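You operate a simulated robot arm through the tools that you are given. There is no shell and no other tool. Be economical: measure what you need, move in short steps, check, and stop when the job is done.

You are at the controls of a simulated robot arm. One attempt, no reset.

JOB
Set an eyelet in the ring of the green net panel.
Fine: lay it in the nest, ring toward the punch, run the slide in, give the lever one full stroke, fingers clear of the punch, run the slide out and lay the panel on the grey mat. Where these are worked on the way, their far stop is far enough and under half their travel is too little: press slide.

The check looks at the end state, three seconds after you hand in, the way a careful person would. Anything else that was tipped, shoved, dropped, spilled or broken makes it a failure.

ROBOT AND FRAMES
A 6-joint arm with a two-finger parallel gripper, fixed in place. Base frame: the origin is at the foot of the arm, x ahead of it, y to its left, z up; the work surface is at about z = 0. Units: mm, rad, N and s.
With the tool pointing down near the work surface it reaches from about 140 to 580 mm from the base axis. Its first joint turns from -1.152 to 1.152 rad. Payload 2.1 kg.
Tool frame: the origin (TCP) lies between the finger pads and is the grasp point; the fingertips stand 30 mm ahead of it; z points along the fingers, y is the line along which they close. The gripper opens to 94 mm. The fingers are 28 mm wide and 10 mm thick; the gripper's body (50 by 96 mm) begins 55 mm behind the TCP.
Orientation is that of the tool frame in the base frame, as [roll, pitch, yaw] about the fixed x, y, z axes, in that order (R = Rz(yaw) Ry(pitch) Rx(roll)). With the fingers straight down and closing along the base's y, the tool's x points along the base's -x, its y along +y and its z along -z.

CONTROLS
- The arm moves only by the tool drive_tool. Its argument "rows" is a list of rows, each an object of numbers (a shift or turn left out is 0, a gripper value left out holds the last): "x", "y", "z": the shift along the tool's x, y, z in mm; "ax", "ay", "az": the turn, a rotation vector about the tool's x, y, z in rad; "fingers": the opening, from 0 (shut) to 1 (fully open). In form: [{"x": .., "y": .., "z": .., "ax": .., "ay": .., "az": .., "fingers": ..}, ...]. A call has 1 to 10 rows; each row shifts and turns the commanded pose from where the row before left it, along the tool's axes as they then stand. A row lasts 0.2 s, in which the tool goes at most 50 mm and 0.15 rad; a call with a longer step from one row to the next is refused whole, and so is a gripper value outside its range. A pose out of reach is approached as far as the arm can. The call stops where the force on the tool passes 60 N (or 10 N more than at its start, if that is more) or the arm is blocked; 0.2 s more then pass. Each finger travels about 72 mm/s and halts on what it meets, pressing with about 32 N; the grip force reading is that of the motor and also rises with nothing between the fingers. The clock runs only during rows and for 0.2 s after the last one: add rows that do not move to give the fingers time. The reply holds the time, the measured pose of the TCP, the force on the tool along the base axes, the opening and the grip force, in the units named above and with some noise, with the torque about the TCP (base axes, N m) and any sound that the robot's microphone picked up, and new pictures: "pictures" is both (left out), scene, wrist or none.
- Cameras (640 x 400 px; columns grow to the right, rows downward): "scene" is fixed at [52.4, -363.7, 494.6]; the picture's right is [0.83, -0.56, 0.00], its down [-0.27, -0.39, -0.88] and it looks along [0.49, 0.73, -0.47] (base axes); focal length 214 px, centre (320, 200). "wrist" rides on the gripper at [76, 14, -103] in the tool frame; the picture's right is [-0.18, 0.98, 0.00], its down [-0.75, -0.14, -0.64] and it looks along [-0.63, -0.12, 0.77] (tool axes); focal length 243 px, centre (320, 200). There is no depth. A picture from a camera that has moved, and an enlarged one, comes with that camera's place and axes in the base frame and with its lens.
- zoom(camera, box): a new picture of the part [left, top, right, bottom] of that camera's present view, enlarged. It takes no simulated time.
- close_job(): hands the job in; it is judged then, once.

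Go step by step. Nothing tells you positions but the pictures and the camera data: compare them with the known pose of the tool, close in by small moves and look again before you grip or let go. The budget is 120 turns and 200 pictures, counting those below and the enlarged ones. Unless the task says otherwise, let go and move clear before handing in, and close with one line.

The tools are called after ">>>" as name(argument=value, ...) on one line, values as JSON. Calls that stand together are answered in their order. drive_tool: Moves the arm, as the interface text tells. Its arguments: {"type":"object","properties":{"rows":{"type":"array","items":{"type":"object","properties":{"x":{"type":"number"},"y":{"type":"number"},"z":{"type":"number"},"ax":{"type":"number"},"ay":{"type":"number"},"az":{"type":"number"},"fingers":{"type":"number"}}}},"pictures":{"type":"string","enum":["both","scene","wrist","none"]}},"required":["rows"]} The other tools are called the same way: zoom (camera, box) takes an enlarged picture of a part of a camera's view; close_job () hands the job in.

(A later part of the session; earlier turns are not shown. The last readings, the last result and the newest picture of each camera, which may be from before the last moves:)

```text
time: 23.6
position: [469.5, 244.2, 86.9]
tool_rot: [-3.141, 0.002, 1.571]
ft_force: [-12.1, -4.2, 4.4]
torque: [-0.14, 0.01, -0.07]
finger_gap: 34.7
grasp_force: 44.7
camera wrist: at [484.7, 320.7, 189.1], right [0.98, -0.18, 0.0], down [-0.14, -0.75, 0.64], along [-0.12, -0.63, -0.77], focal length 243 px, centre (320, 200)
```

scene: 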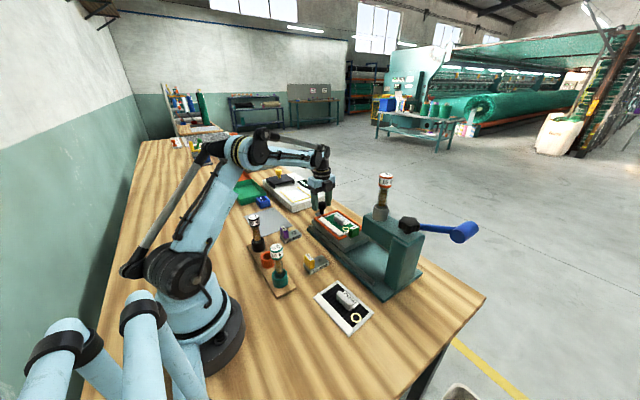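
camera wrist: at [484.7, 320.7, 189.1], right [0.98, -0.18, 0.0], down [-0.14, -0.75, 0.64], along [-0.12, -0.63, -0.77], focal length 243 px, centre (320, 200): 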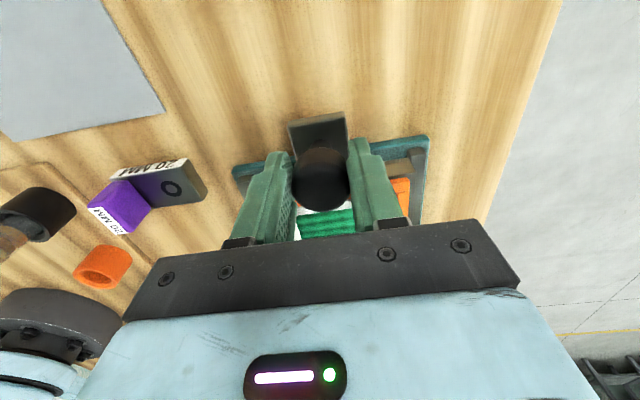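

Knob gripped. Pushing the slide in (-y), a short move first.

>>> drive_tool(rows=[{"y": -1}, {"x": -8}, {"x": -8}, {"x": -8}, {}])

>>> zoom(camera="scene", box=[300, 180, 400, 260])

```text
time: 24.8
position: [469.3, 220.1, 84.7]
tool_rot: [3.14, 0.001, 1.573]
ft_force: [-7.7, -0.2, -3.5]
torque: [0.85, 0.09, -0.14]
finger_gap: 34.8
grasp_force: 45.0
camera wrist: at [484.6, 296.3, 189.2], right [0.98, -0.18, 0.0], down [-0.14, -0.75, 0.64], along [-0.12, -0.63, -0.77], focal length 243 px, centre (320, 200)
```

scene: 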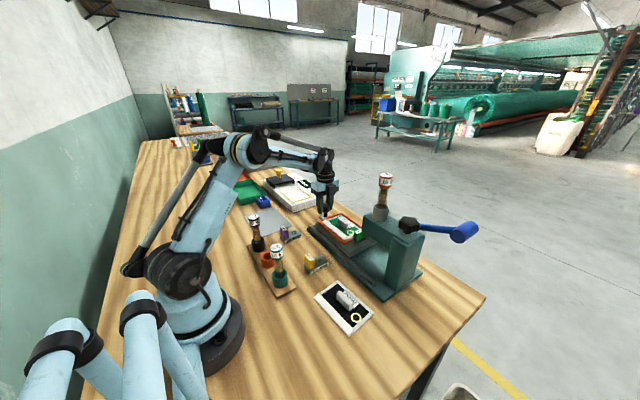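
wrist: 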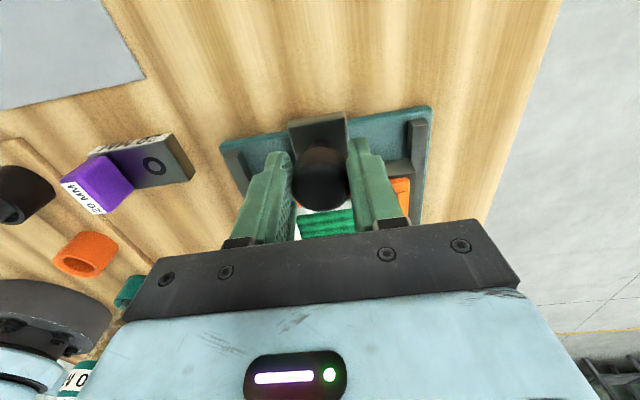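

```text
5.00 times, centred on (350, 220) of scene
camera zoom: at [52.4, -363.7, 494.6], right [0.83, -0.56, 0.0], down [-0.27, -0.39, -0.88], along [0.49, 0.73, -0.47], focal length 1072 px, centre (170, 100)
```

zoom: 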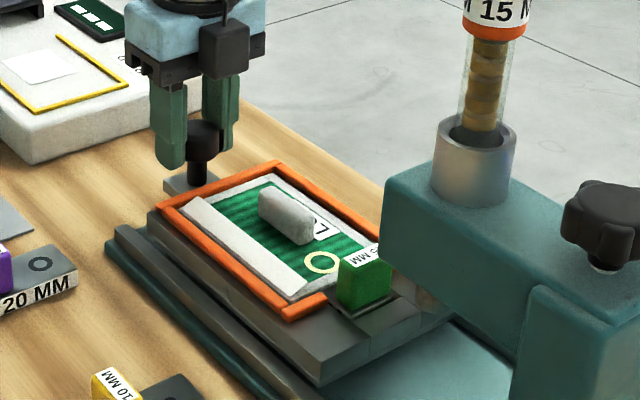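

The slide moves freely with the panel. Continuing in.

>>> drive_tool(rows=[{"x": -10}, {"x": -10}, {"x": -10}, {"x": -10}, {"x": -10}, {"x": -10}, {"x": -10}, {}], pictures="scene")

>>> zoom(camera="scene", box=[300, 180, 420, 280])

```text
time: 26.6
position: [470.6, 148.1, 86.0]
tool_rot: [3.138, 0.0, 1.57]
ft_force: [-3.8, -0.4, 3.4]
torque: [0.3, 0.04, -0.01]
finger_gap: 34.5
grasp_force: 44.3
```

scene: 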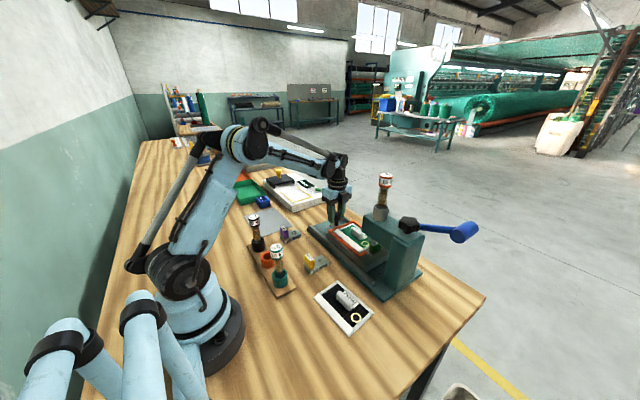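

```text
4.00 times, centred on (360, 230) of scene
camera zoom: at [52.4, -363.7, 494.6], right [0.83, -0.56, 0.0], down [-0.27, -0.39, -0.88], along [0.49, 0.73, -0.47], focal length 858 px, centre (160, 80)
```

zoom: 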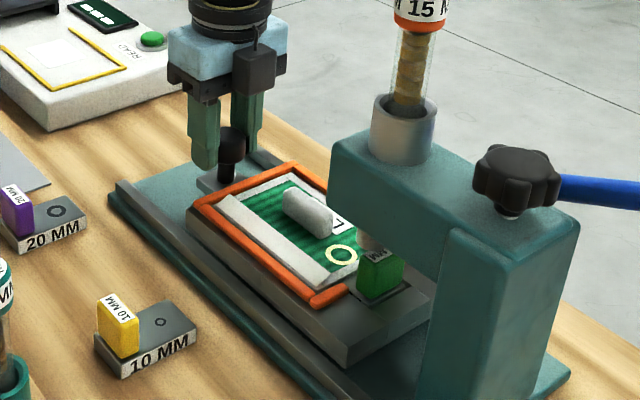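

Ring is nearing the punch. Continuing gently until the stop.

>>> drive_tool(rows=[{"x": -6}, {"x": -6}, {"x": -6}, {"x": -6}, {"x": -6}, {"x": -6}, {"x": -6}, {"x": -6}, {}], pictures="scene")

>>> zoom(camera="scene", box=[300, 180, 420, 280])

```text
time: 28.3
position: [470.1, 118.1, 88.4]
tool_rot: [3.137, -0.021, 1.587]
ft_force: [2.9, 2.7, -0.5]
torque: [-0.49, 0.5, 0.05]
finger_gap: 34.1
grasp_force: 45.3
stopped in row 8: the force on the tool passed its limit at 65 N (the readings are from after the stop); the commanded pose is now the measured one
```

scene: 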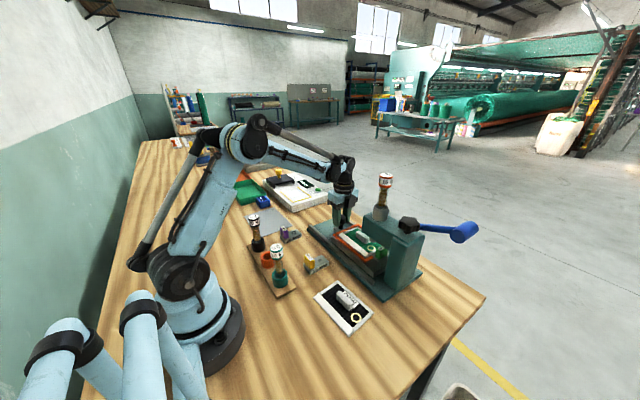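

```text
4.00 times, centred on (360, 230) of scene
camera zoom: at [52.4, -363.7, 494.6], right [0.83, -0.56, 0.0], down [-0.27, -0.39, -0.88], along [0.49, 0.73, -0.47], focal length 858 px, centre (160, 80)
```

zoom: 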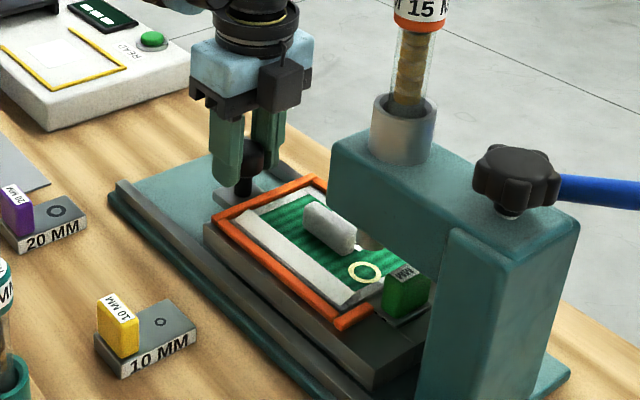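

The slide hit its far stop (65 N) and the ring is right under the punch nose. I'll release the knob and lift away.

>>> drive_tool(rows=[{"fingers": 0.6}, {}, {}, {"z": -30}, {"z": -45}, {"z": -45}, {"z": -45}, {"z": -30}, {}])

>>> zoom(camera="scene", box=[310, 180, 430, 280])

>>> zoom(camera="wrist", box=[200, 60, 480, 240])

```text
time: 30.3
position: [469.9, 112.6, 282.8]
tool_rot: [3.136, -0.022, 1.585]
ft_force: [-0.2, -0.2, 0.8]
torque: [0.02, -0.03, -0.02]
finger_gap: 56.6
grasp_force: 0.1
camera wrist: at [482.8, 187.4, 386.5], right [0.99, -0.17, 0.0], down [-0.13, -0.77, 0.63], along [-0.1, -0.62, -0.78], focal length 243 px, centre (320, 200)
```

scene: 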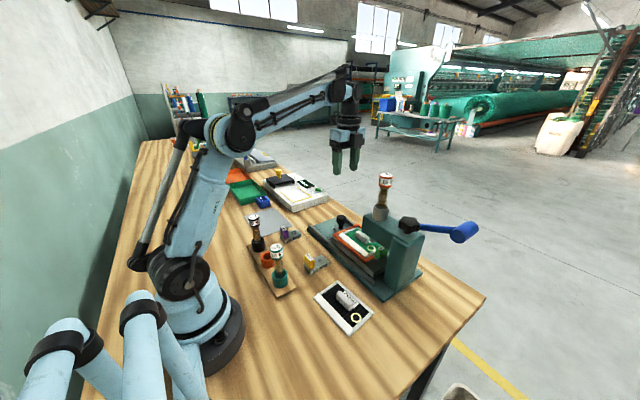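
wrist: 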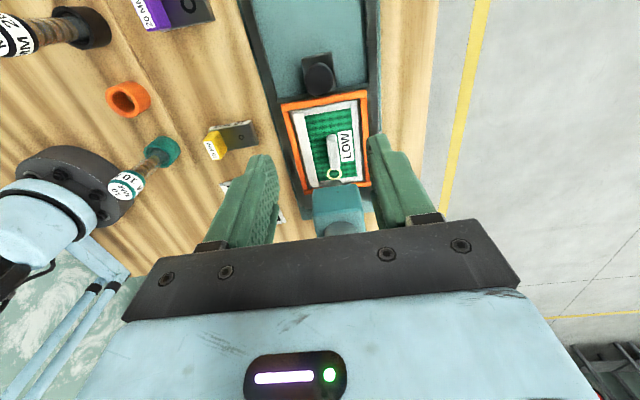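

```text
4.00 times, centred on (370, 230) of scene
camera zoom: at [52.4, -363.7, 494.6], right [0.83, -0.56, 0.0], down [-0.27, -0.39, -0.88], along [0.49, 0.73, -0.47], focal length 858 px, centre (120, 80)
```

zoom: 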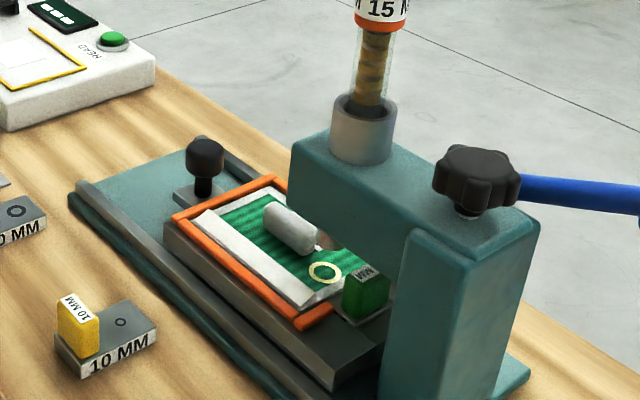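

```text
2.22 times, centred on (340, 150) of wrist
camera zoom: at [482.8, 187.4, 386.5], right [0.99, -0.17, 0.0], down [-0.13, -0.77, 0.63], along [-0.1, -0.62, -0.78], focal length 539 px, centre (276, 311)
```

zoom: 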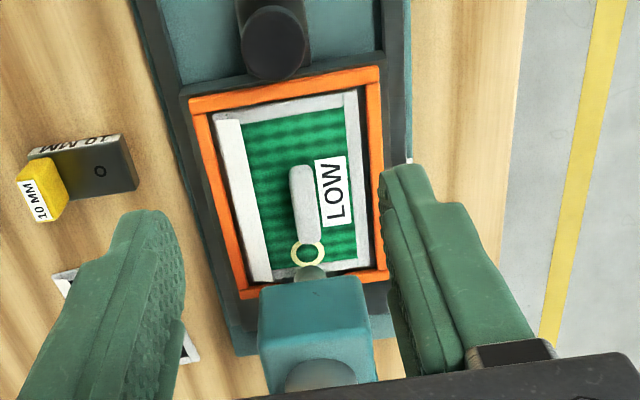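

Slide is fully in and the ring is under the punch. Now I'll back off and turn the wrist camera to study the lever.

>>> drive_tool(rows=[{"y": -45, "ax": 0.022}, {"y": -45, "z": -20}, {"y": -45, "z": -20}, {"y": -45, "z": -20}, {"az": -0.15}, {"az": -0.15}, {"az": -0.15}, {"az": -0.15}, {"az": -0.15}, {"az": -0.15}], pictures="none")

>>> drive_tool(rows=[{"az": -0.15}, {"az": -0.15}, {"az": -0.15}, {"az": -0.15}, {"az": -0.057}, {"y": -45}, {"y": -45}, {"y": -45}, {"y": -45}, {"y": -45}])

```text
time: 32.5
position: [291.1, 108.9, 345.4]
tool_rot: [3.137, -0.026, 2.488]
ft_force: [0.2, 1.0, 0.0]
torque: [-0.02, -0.02, 0.01]
finger_gap: 56.2
grasp_force: 0.0
```

```text
time: 34.7
position: [289.8, -115.9, 338.4]
tool_rot: [3.121, -0.018, -3.14]
ft_force: [0.5, -0.5, 0.7]
torque: [-0.01, 0.0, 0.0]
finger_gap: 56.4
grasp_force: 0.0
camera wrist: at [215.4, -104.0, 442.6], right [0.18, 0.98, 0.02], down [0.76, -0.15, 0.63], along [0.62, -0.1, -0.78], focal length 243 px, centre (320, 200)
```

scene: 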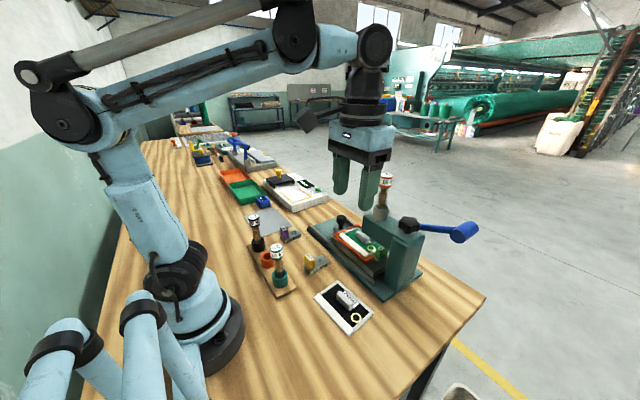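
wrist: 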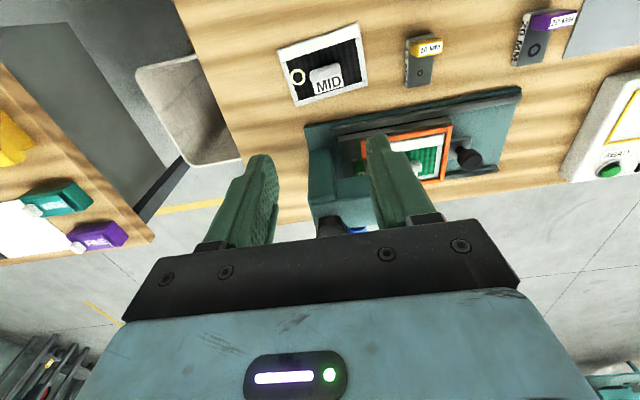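

Raising and shifting so the lever comes into the wrist camera's view (also levelling the tool).

>>> drive_tool(rows=[{"ax": 0.02, "ay": -0.018, "fingers": 1}, {"z": -40, "y": -20}, {"z": -40, "y": -20, "x": -20}, {"z": -20, "y": -10, "x": -25}, {}], pictures="wrist")

>>> zoom(camera="wrist", box=[220, 60, 460, 250])

```text
time: 35.9
position: [331.6, -163.0, 433.8]
tool_rot: [-3.141, 0.002, 3.141]
ft_force: [-0.4, 0.0, 0.2]
torque: [-0.03, 0.02, 0.01]
finger_gap: 93.9
grasp_force: 0.1
out of reach, approached as far as the arm can: row 4
camera wrist: at [255.8, -148.2, 535.7], right [0.18, 0.98, 0.0], down [0.75, -0.14, 0.64], along [0.63, -0.12, -0.77], focal length 243 px, centre (320, 200)
```

wrist: 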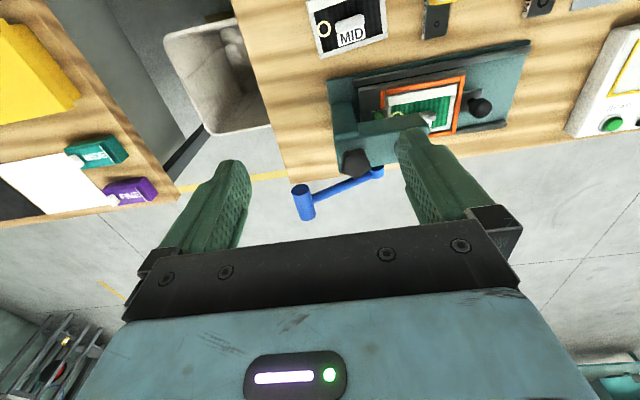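

```text
2.11 times, centred on (340, 155) of wrist
camera zoom: at [255.8, -148.2, 535.7], right [0.18, 0.98, 0.0], down [0.75, -0.14, 0.64], along [0.63, -0.12, -0.77], focal length 511 px, centre (278, 295)
```

zoom: 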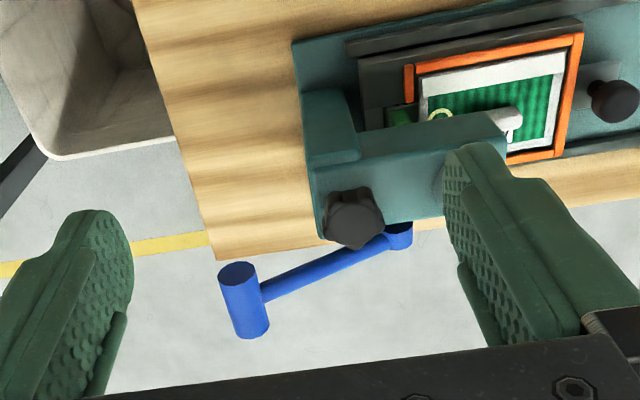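

Now it's clear: the lever pivots on the far (+x) side of the press about an x-axis, hub near (512, -93, 166). The blue handle bar lies along x, from about x=488 to 553 at (y -228, z 217). It's beyond tool-down reach at that height, so I'll point the tool along +x with the camera on the -y side and work it from its near end.

>>> drive_tool(rows=[{"z": 40, "az": -0.15}, {"z": 30, "az": -0.15}, {"az": -0.15}, {"az": -0.15}, {"az": -0.15}, {"az": -0.15}, {"az": -0.15}, {"az": -0.15}, {"az": -0.15}, {"az": -0.15}], pictures="none")

>>> drive_tool(rows=[{"az": -0.071, "fingers": 0.55}, {"ax": 0.15}, {"ax": 0.15}, {"ax": 0.15}, {"ax": 0.15}, {"ax": 0.15}, {}])

```text
time: 38.1
position: [331.7, -163.8, 364.6]
tool_rot: [-3.139, -0.001, -1.64]
ft_force: [0.2, -0.1, -0.5]
torque: [-0.02, 0.02, 0.02]
finger_gap: 94.0
grasp_force: 0.0
```

```text
time: 39.7
position: [331.9, -162.9, 363.4]
tool_rot: [-2.39, 0.001, -1.57]
ft_force: [-0.4, 0.8, -0.1]
torque: [0.0, 0.01, 0.0]
finger_gap: 51.9
grasp_force: 0.1
camera wrist: at [251.8, -239.6, 428.9], right [-0.72, 0.18, -0.67], down [-0.34, 0.75, 0.57], along [0.61, 0.63, -0.48], focal length 243 px, centre (320, 200)
```

scene: 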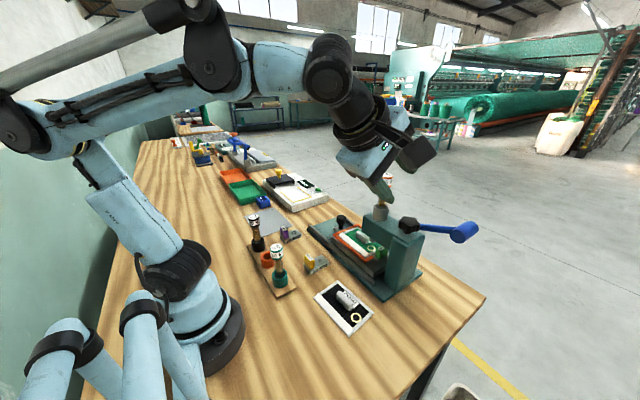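
wrist: 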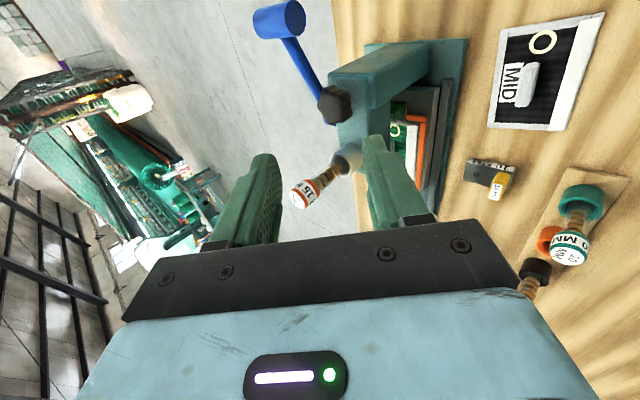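

The tilt works. I'll shift to y≈-230 and complete the tilt to horizontal.

>>> drive_tool(rows=[{"x": 35, "ax": 0.12}, {"x": 32, "ax": 0.15}, {"ax": 0.15}, {"ax": 0.15}, {"ax": 0.15}, {"ax": 0.1}, {}])

```text
time: 41.3
position: [350.2, -218.8, 364.7]
tool_rot: [-1.63, 0.085, -1.593]
ft_force: [-0.2, 0.0, 0.4]
torque: [-0.02, -0.04, -0.03]
finger_gap: 51.6
grasp_force: 0.0
out of reach, approached as far as the arm can: row 5, 6
camera wrist: at [245.7, -291.3, 349.1], right [-0.05, 0.27, -0.96], down [-0.62, 0.75, 0.24], along [0.79, 0.61, 0.13], focal length 243 px, centre (320, 200)
```

scene: 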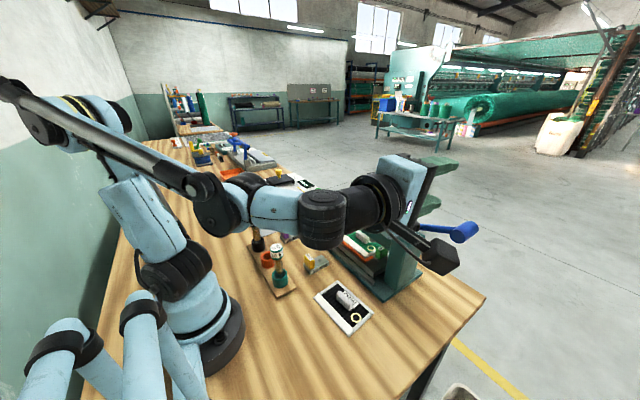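
wrist: 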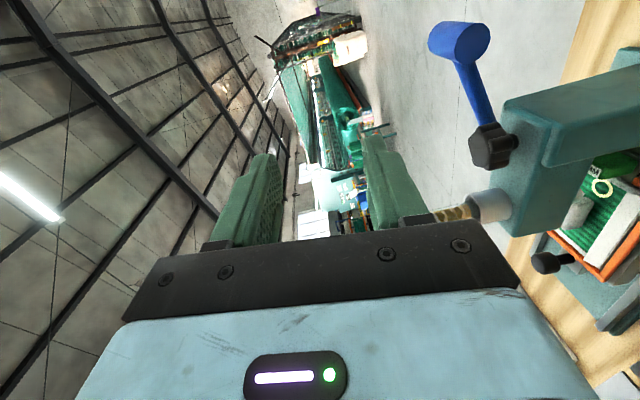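

Nearly horizontal; the last bit was at an arm limit here. I'll move forward and down toward the handle, staying short of it, and see if the pose is reached.

>>> drive_tool(rows=[{"z": 15, "y": 30}, {"z": 20, "y": 35}, {"z": 20, "y": 35}, {"z": 20, "y": 20}, {}])

```text
time: 42.5
position: [417.6, -208.2, 239.7]
tool_rot: [-1.633, 0.086, -1.589]
ft_force: [0.2, 0.2, 0.1]
torque: [0.02, -0.01, 0.01]
finger_gap: 51.6
grasp_force: 0.1
camera wrist: at [313.5, -282.0, 225.5], right [-0.06, 0.27, -0.96], down [-0.62, 0.75, 0.24], along [0.78, 0.61, 0.12], focal length 243 px, centre (320, 200)
```

scene: 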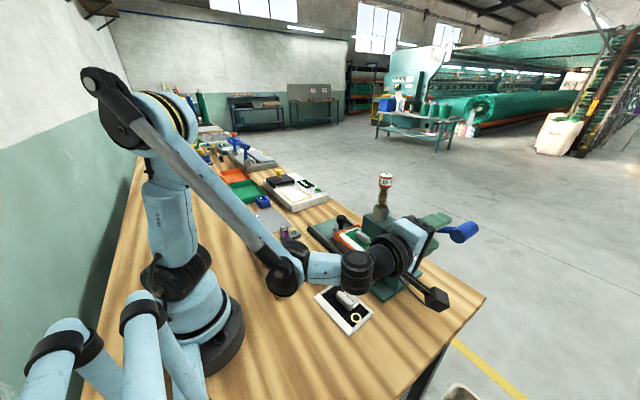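
wrist: 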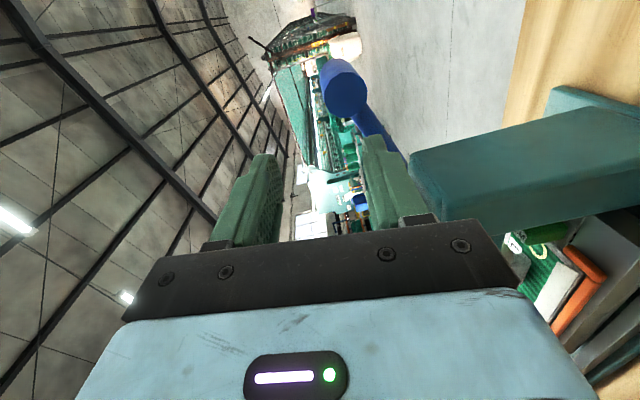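

The tool is practically horizontal along +x. The handle's near end is at about (488, -232, 212). I'll align the finger gap with it before advancing.

>>> drive_tool(rows=[{"x": 13, "y": 11}, {"x": 13, "y": 11}, {}])

>>> zoom(camera="scene", box=[360, 180, 500, 320])

```text
time: 43.3
position: [415.6, -233.2, 214.7]
tool_rot: [-1.633, 0.086, -1.59]
ft_force: [-0.4, 0.9, 0.4]
torque: [-0.01, 0.01, 0.0]
finger_gap: 51.7
grasp_force: 0.0
camera wrist: at [311.5, -306.0, 201.0], right [-0.06, 0.27, -0.96], down [-0.62, 0.75, 0.24], along [0.78, 0.61, 0.12], focal length 243 px, centre (320, 200)
```

scene: 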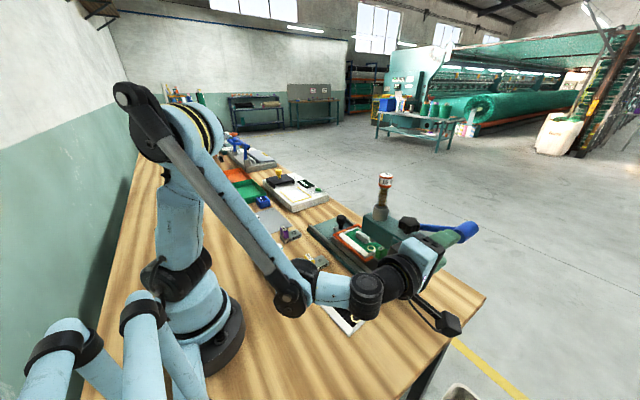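
wrist: 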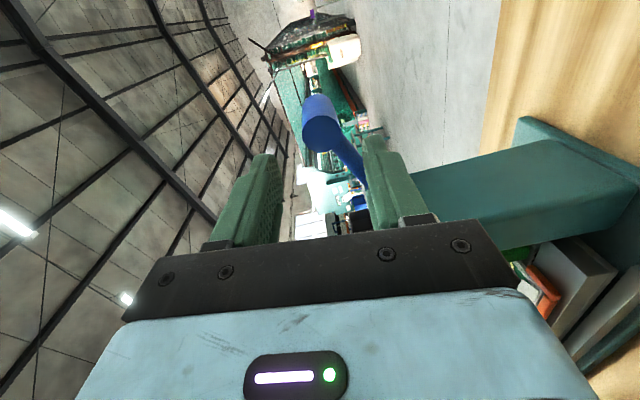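

```text
2.86 times, centred on (430, 250) of scene
camera zoom: at [52.4, -363.7, 494.6], right [0.83, -0.56, 0.0], down [-0.27, -0.39, -0.88], along [0.49, 0.73, -0.47], focal length 613 px, centre (6, 57)
```

zoom: 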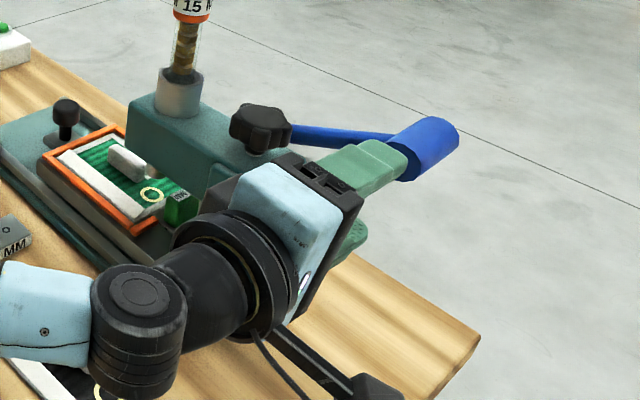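

Aligned. Advancing 35 mm toward the handle and re-checking.

>>> drive_tool(rows=[{"z": 18, "x": -3}, {"z": 17}, {}])

>>> zoom(camera="wrist", box=[220, 40, 460, 240])

>>> zoom(camera="scene", box=[390, 190, 500, 280])

```text
time: 44.1
position: [451.7, -231.3, 212.3]
tool_rot: [-1.633, 0.086, -1.591]
ft_force: [1.0, -0.1, 0.1]
torque: [0.0, -0.01, -0.01]
finger_gap: 51.9
grasp_force: 0.0
camera wrist: at [346.8, -304.2, 198.9], right [-0.06, 0.27, -0.96], down [-0.62, 0.75, 0.24], along [0.79, 0.61, 0.12], focal length 243 px, centre (320, 200)
```

scene: 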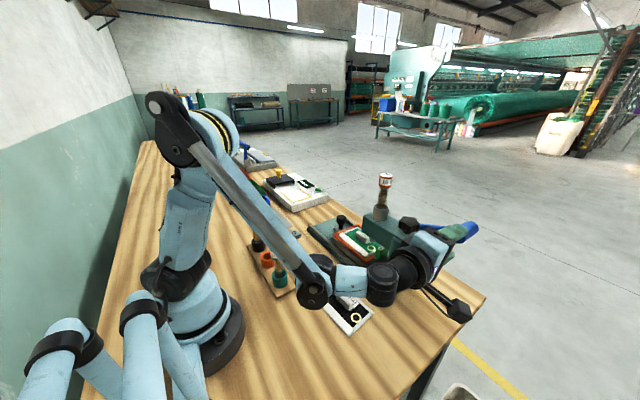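
wrist: 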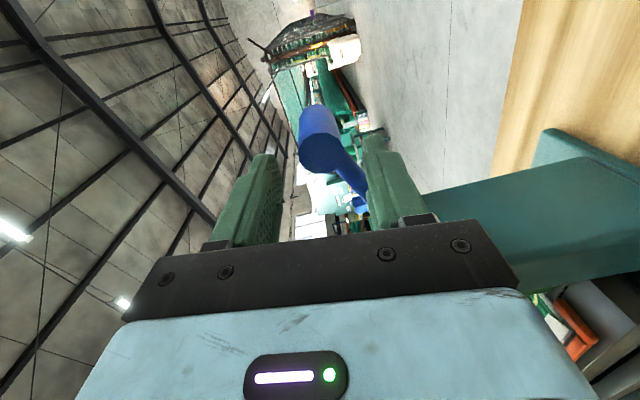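

```text
2.00 times, centred on (340, 140) of wrist
camera zoom: at [346.8, -304.2, 198.9], right [-0.06, 0.27, -0.96], down [-0.62, 0.75, 0.24], along [0.79, 0.61, 0.12], focal length 485 px, centre (280, 320)
```

zoom: 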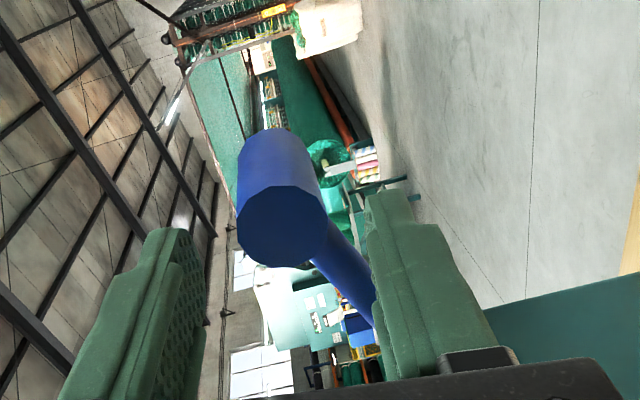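

```text
4.44 times, centred on (445, 235) of scene
camera zoom: at [52.4, -363.7, 494.6], right [0.83, -0.56, 0.0], down [-0.27, -0.39, -0.88], along [0.49, 0.73, -0.47], focal length 953 px, centre (-236, 44)
```

zoom: 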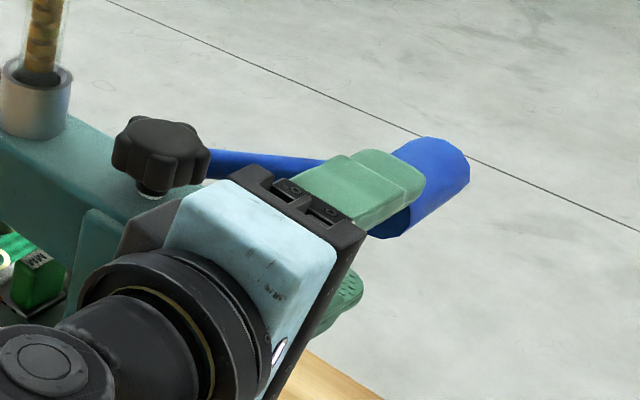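

Handle diameter ≈30 mm, centred in the gap. Advancing another 25 mm so the fingers overlap its end.

>>> drive_tool(rows=[{"z": 12, "x": -3}, {"z": 13}, {}])

>>> zoom(camera="wrist", box=[220, 40, 460, 240])

>>> zoom(camera="scene", box=[390, 190, 500, 280])

```text
time: 44.9
position: [475.9, -229.0, 212.7]
tool_rot: [-1.634, 0.085, -1.589]
ft_force: [-0.5, -0.1, -0.5]
torque: [0.01, -0.01, 0.01]
finger_gap: 51.7
grasp_force: 0.1
camera wrist: at [371.5, -301.3, 197.8], right [-0.06, 0.27, -0.96], down [-0.62, 0.75, 0.24], along [0.78, 0.61, 0.12], focal length 243 px, centre (320, 200)
```

scene: 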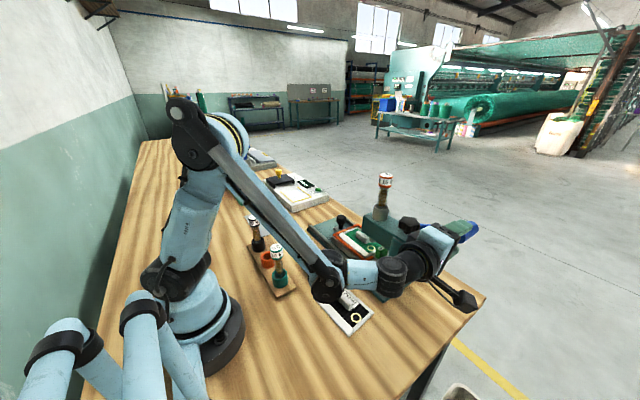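
wrist: 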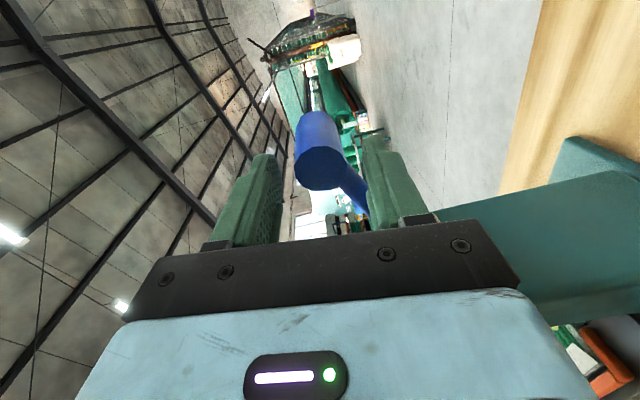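

```text
2.00 times, centred on (340, 140) of wrist
camera zoom: at [371.5, -301.3, 197.8], right [-0.06, 0.27, -0.96], down [-0.62, 0.75, 0.24], along [0.78, 0.61, 0.12], focal length 485 px, centre (280, 320)
```

zoom: 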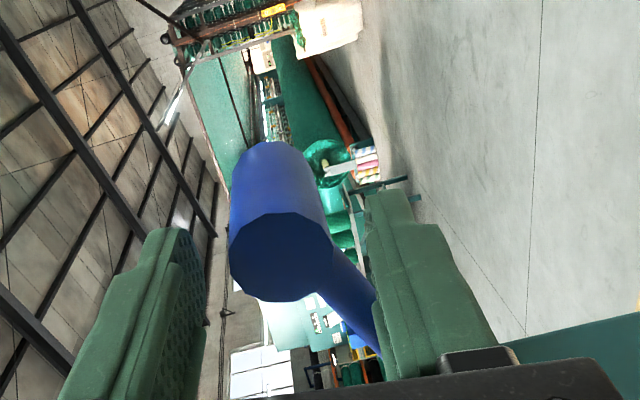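

```text
4.44 times, centred on (445, 235) of scene
camera zoom: at [52.4, -363.7, 494.6], right [0.83, -0.56, 0.0], down [-0.27, -0.39, -0.88], along [0.49, 0.73, -0.47], focal length 953 px, centre (-236, 44)
```

zoom: 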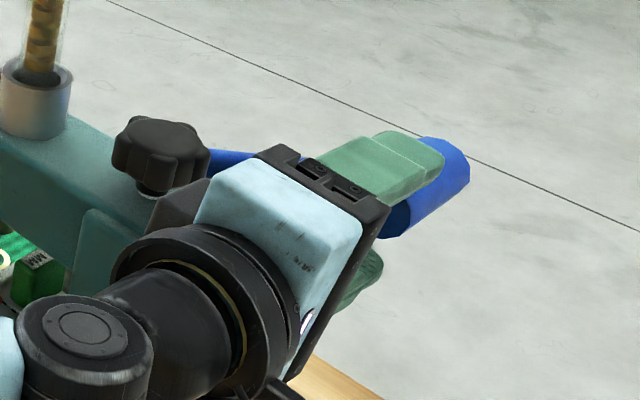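

Fingers straddle the handle end, one above and one below. I'll advance 6 mm, then press down with the upper finger through the first part of the stroke.

>>> drive_tool(rows=[{"z": 6}, {"x": 1, "y": 10}, {"x": 2, "y": 6}, {"x": 2, "y": 6}, {"x": 2, "y": 6}, {}])

>>> zoom(camera="scene", box=[360, 180, 500, 290])

```text
time: 46.3
position: [481.1, -233.0, 183.4]
tool_rot: [-1.634, 0.086, -1.59]
ft_force: [1.8, -1.0, 3.7]
torque: [-0.01, -0.11, 0.02]
finger_gap: 53.5
grasp_force: 2.1
camera wrist: at [375.6, -305.9, 168.8], right [-0.06, 0.27, -0.96], down [-0.62, 0.75, 0.24], along [0.78, 0.61, 0.12], focal length 243 px, centre (320, 200)
```

scene: 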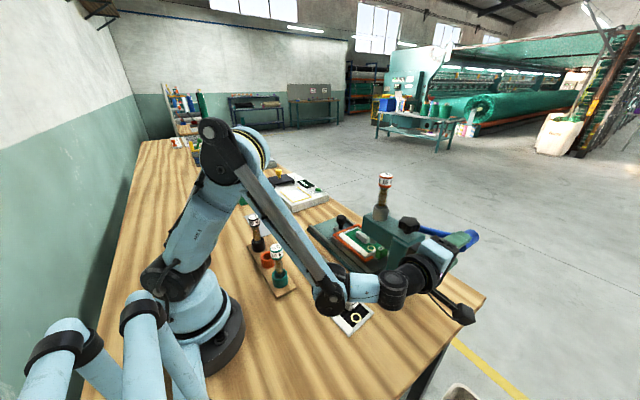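
wrist: 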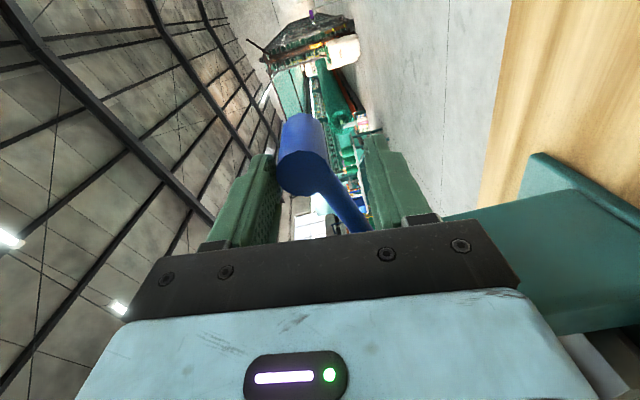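

```text
3.64 times, centred on (430, 235) of scene
camera zoom: at [52.4, -363.7, 494.6], right [0.83, -0.56, 0.0], down [-0.27, -0.39, -0.88], along [0.49, 0.73, -0.47], focal length 780 px, centre (-80, 73)
```

zoom: 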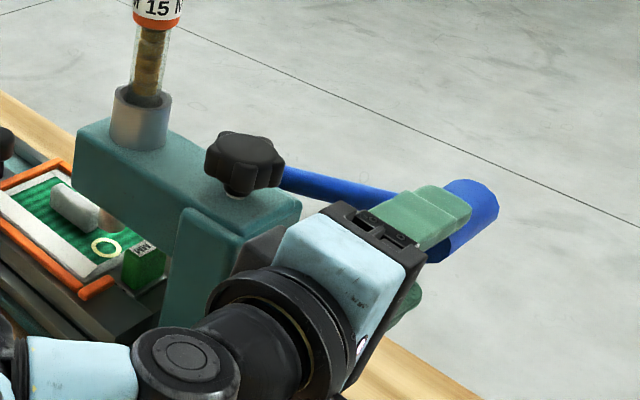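

The upper finger is bearing on the handle with low force. Continuing the stroke along its arc.

>>> drive_tool(rows=[{"x": 2, "y": 10}, {"x": 2, "y": 10}, {"x": 2, "y": 10}, {"x": 1, "y": 14, "az": 0.1}, {"x": 1, "y": 14, "az": 0.1}, {}])

>>> zoom(camera="scene", box=[340, 170, 500, 310])

```text
time: 47.7
position: [477.4, -233.9, 124.9]
tool_rot: [-1.636, 0.286, -1.604]
ft_force: [-0.2, -0.6, 3.9]
torque: [-0.01, -0.2, 0.03]
finger_gap: 54.4
grasp_force: 2.6
camera wrist: at [370.9, -301.5, 96.1], right [-0.05, 0.46, -0.89], down [-0.61, 0.69, 0.39], along [0.79, 0.56, 0.24], focal length 243 px, centre (320, 200)
```

scene: 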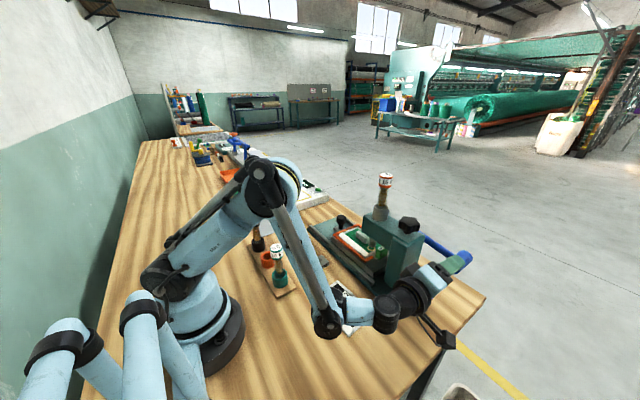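
wrist: 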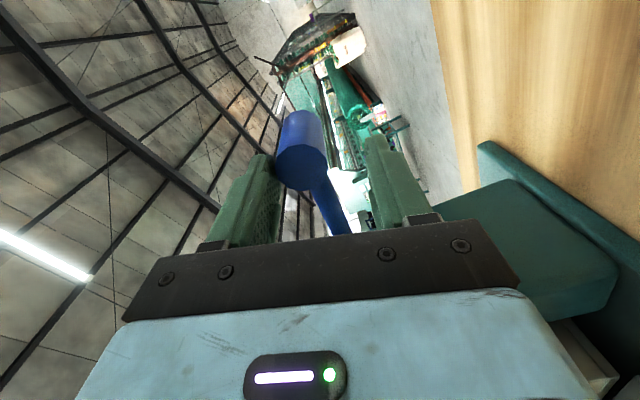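

```text
2.86 times, centred on (420, 240) of scene
camera zoom: at [52.4, -363.7, 494.6], right [0.83, -0.56, 0.0], down [-0.27, -0.39, -0.88], along [0.49, 0.73, -0.47], focal length 613 px, centre (34, 86)
```

zoom: 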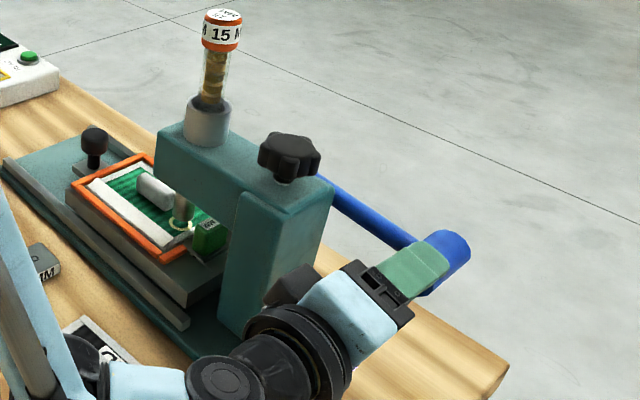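

The punch nose is coming down onto the ring. I'll narrow the gap so the gripper stays higher over the table, then finish the stroke to its stop.

>>> drive_tool(rows=[{"fingers": 0.4}, {}, {"y": 8}, {"y": 8}, {"x": -1, "y": 8}, {}])

>>> zoom(camera="scene", box=[340, 170, 500, 310])

```text
time: 49.1
position: [476.3, -227.1, 103.3]
tool_rot: [-1.637, 0.288, -1.604]
ft_force: [-0.7, -3.9, 5.5]
torque: [0.03, -0.2, -0.1]
finger_gap: 41.5
grasp_force: 3.6
camera wrist: at [370.2, -294.0, 74.0], right [-0.05, 0.45, -0.89], down [-0.61, 0.69, 0.39], along [0.79, 0.56, 0.24], focal length 243 px, centre (320, 200)
```

scene: 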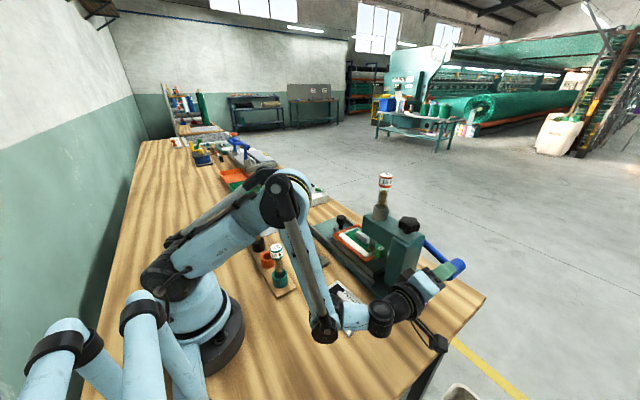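
wrist: 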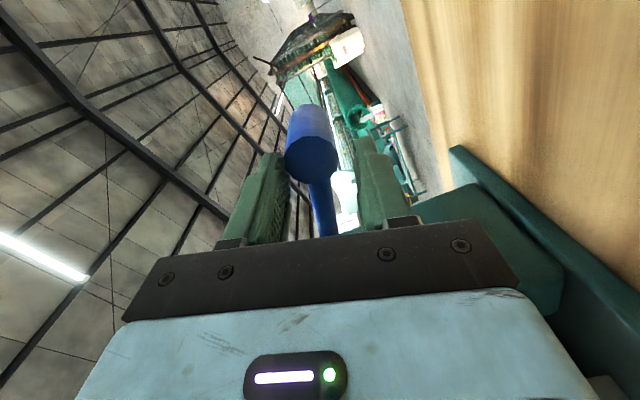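

```text
2.86 times, centred on (420, 240) of scene
camera zoom: at [52.4, -363.7, 494.6], right [0.83, -0.56, 0.0], down [-0.27, -0.39, -0.88], along [0.49, 0.73, -0.47], focal length 613 px, centre (34, 86)
```

zoom: 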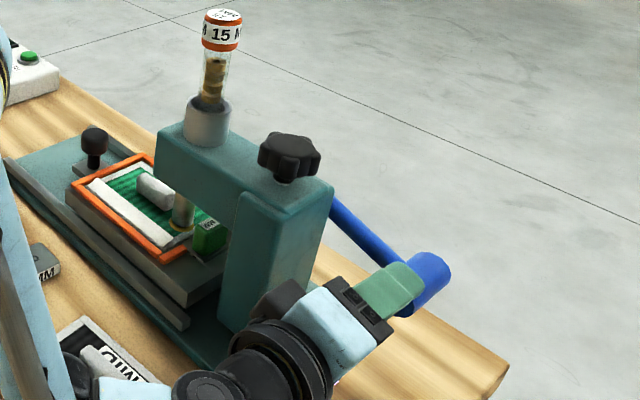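

Continuing toward the stop.

>>> drive_tool(rows=[{"x": -1, "y": 7}, {"x": -1, "y": 7}, {"x": -2, "y": 7}, {}])

>>> zoom(camera="scene", box=[340, 170, 500, 310])

```text
time: 50.1
position: [485.7, -224.7, 93.4]
tool_rot: [-1.637, 0.287, -1.602]
ft_force: [-2.5, -2.4, 5.6]
torque: [-0.03, -0.21, -0.11]
finger_gap: 41.4
grasp_force: 3.7
out of reach, approached as far as the arm can: row 1, 2, 3
camera wrist: at [380.1, -292.7, 64.4], right [-0.05, 0.45, -0.89], down [-0.61, 0.69, 0.39], along [0.79, 0.56, 0.24], focal length 243 px, centre (320, 200)
```

scene: 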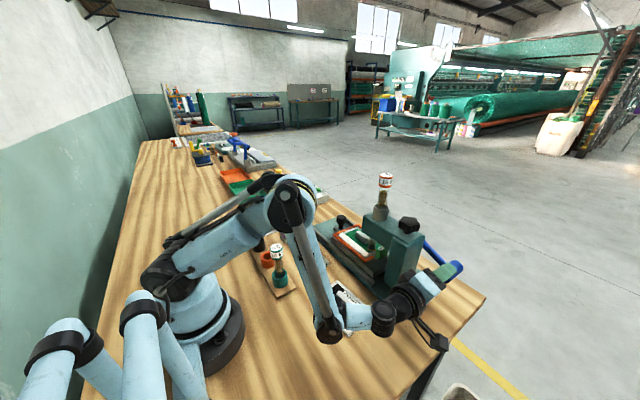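
wrist: 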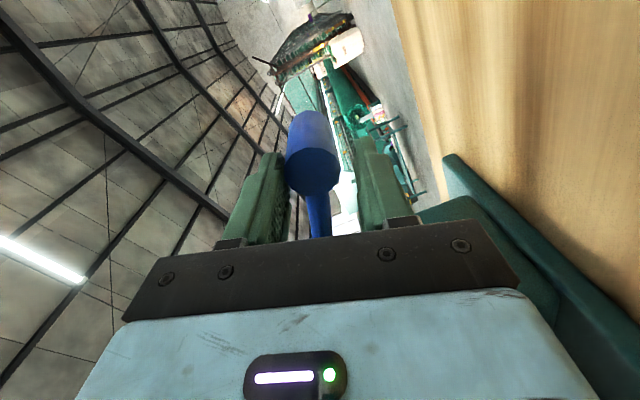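

```text
2.86 times, centred on (420, 240) of scene
camera zoom: at [52.4, -363.7, 494.6], right [0.83, -0.56, 0.0], down [-0.27, -0.39, -0.88], along [0.49, 0.73, -0.47], focal length 613 px, centre (34, 86)
```

zoom: 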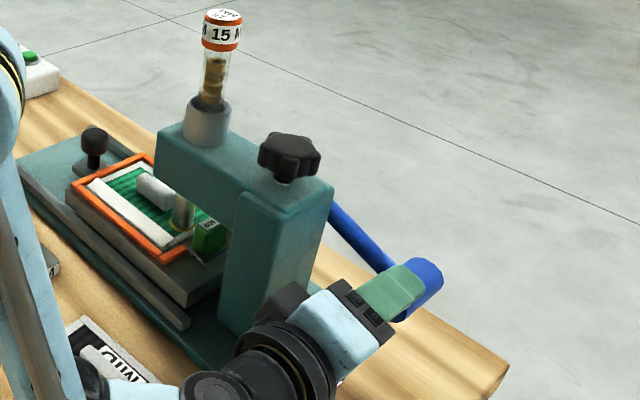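

An arm limit prevents staying horizontal at this height. I'll let the tool nose dip a little (about 0.25 rad) and continue pressing.

>>> drive_tool(rows=[{"z": -7, "ax": -0.1}, {"ax": -0.1}, {"ax": -0.05}, {"y": 6, "z": 1}, {"y": 6, "z": 1}, {}])

>>> zoom(camera="scene", box=[340, 170, 500, 310])

```text
time: 51.3
position: [476.6, -224.8, 89.7]
tool_rot: [-1.866, 0.299, -1.613]
ft_force: [7.4, -3.0, 41.4]
torque: [-0.34, -1.33, -0.34]
finger_gap: 60.8
grasp_force: 19.9
stopped in row 5: the force on the tool passed its limit at 63 N (the readings are from after the stop); the commanded pose is now the measured one
camera wrist: at [372.1, -297.7, 82.4], right [-0.27, 0.46, -0.84], down [-0.55, 0.65, 0.53], along [0.79, 0.6, 0.08], focal length 243 px, centre (320, 200)
```

scene: 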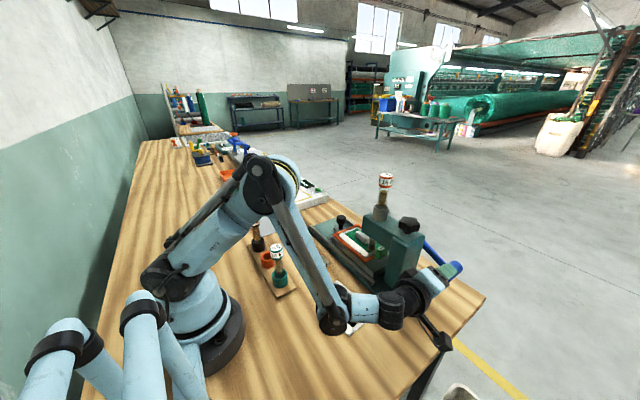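
wrist: 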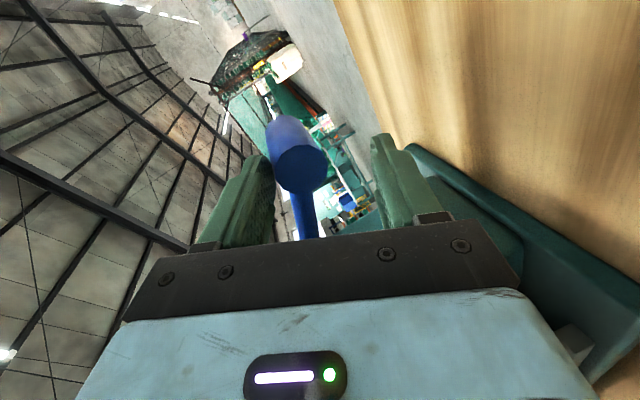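

```text
2.86 times, centred on (420, 240) of scene
camera zoom: at [52.3, -363.6, 494.7], right [0.83, -0.56, 0.0], down [-0.27, -0.39, -0.88], along [0.49, 0.73, -0.47], focal length 613 px, centre (34, 86)
```

zoom: 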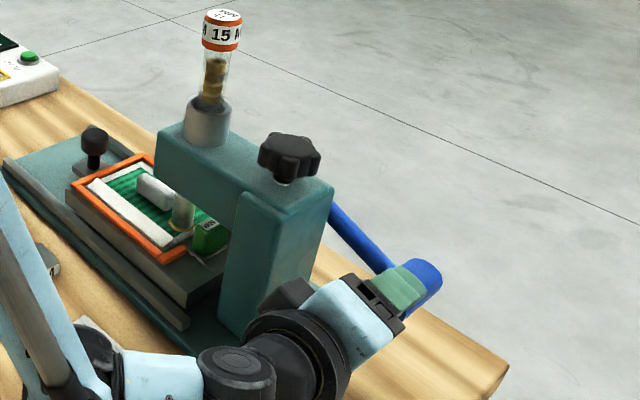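

The lever met firm resistance and the finger itself gave way (32 N). To be sure the stroke is full, I'll back out, watch what the lever does, and press with closed fingers on top, which is stiffer.

>>> drive_tool(rows=[{"y": -10, "fingers": 0.62}, {"z": -20}, {"z": -25}, {}])

>>> zoom(camera="scene", box=[340, 170, 500, 310])

```text
time: 52.3
position: [436.0, -229.1, 108.3]
tool_rot: [-1.875, 0.294, -1.61]
ft_force: [0.4, 0.8, 0.4]
torque: [-0.02, 0.0, -0.02]
finger_gap: 58.3
grasp_force: 0.0
camera wrist: at [330.7, -302.7, 102.6], right [-0.28, 0.46, -0.84], down [-0.55, 0.65, 0.53], along [0.79, 0.61, 0.07], focal length 243 px, centre (320, 200)
```

scene: 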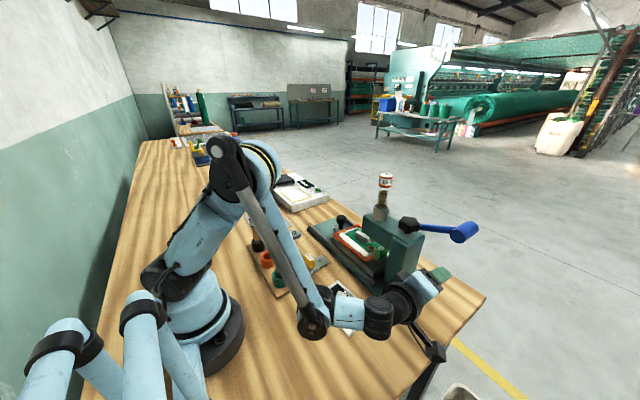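
wrist: 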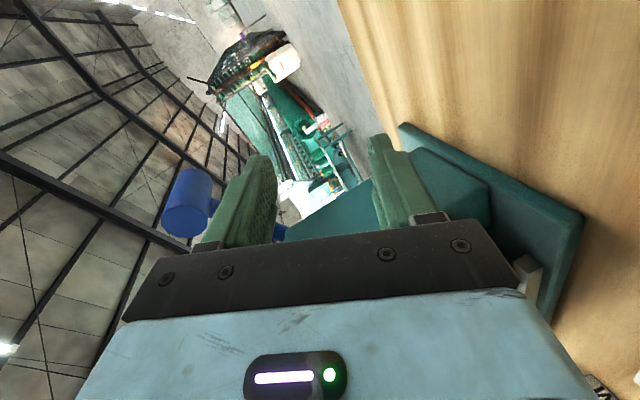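

```text
2.86 times, centred on (420, 240) of scene
camera zoom: at [52.4, -363.7, 494.6], right [0.83, -0.56, 0.0], down [-0.27, -0.39, -0.88], along [0.49, 0.73, -0.47], focal length 613 px, centre (34, 86)
```

zoom: 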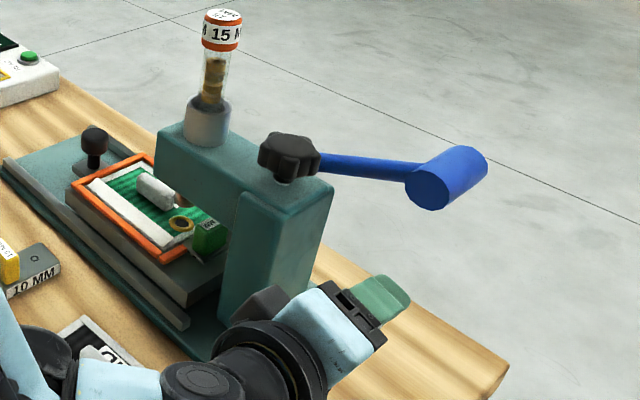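

The lever sprang back to the top, and there seems to be an eyelet in the ring now. Checking closely.

>>> zoom(camera="scene", box=[360, 215, 400, 250])

>>> zoom(camera="scene", box=[370, 165, 480, 250])

```text
11.43 times, centred on (380, 232) of scene
camera zoom: at [52.4, -363.7, 494.6], right [0.83, -0.56, 0.0], down [-0.27, -0.39, -0.88], along [0.49, 0.73, -0.47], focal length 2451 px, centre (-366, -171)
```

zoom: 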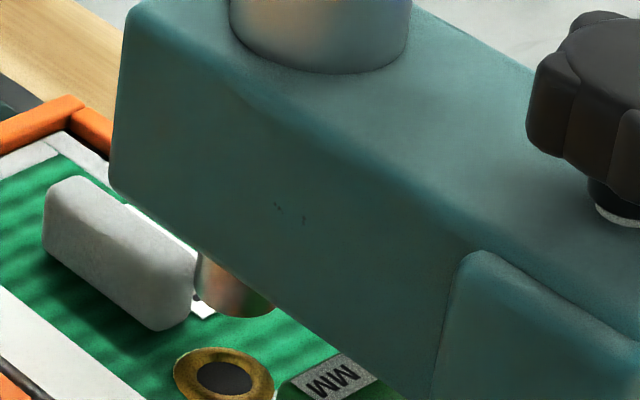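

```text
4.71 times, centred on (425, 208) of scene
camera zoom: at [52.4, -363.7, 494.6], right [0.83, -0.56, 0.0], down [-0.27, -0.39, -0.88], along [0.49, 0.73, -0.47], focal length 1009 px, centre (-174, 165)
```

zoom: 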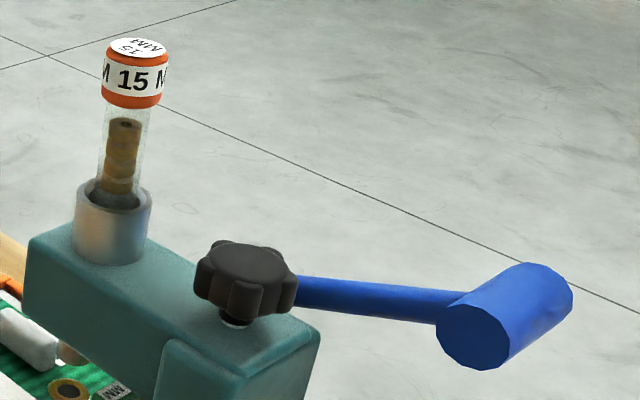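

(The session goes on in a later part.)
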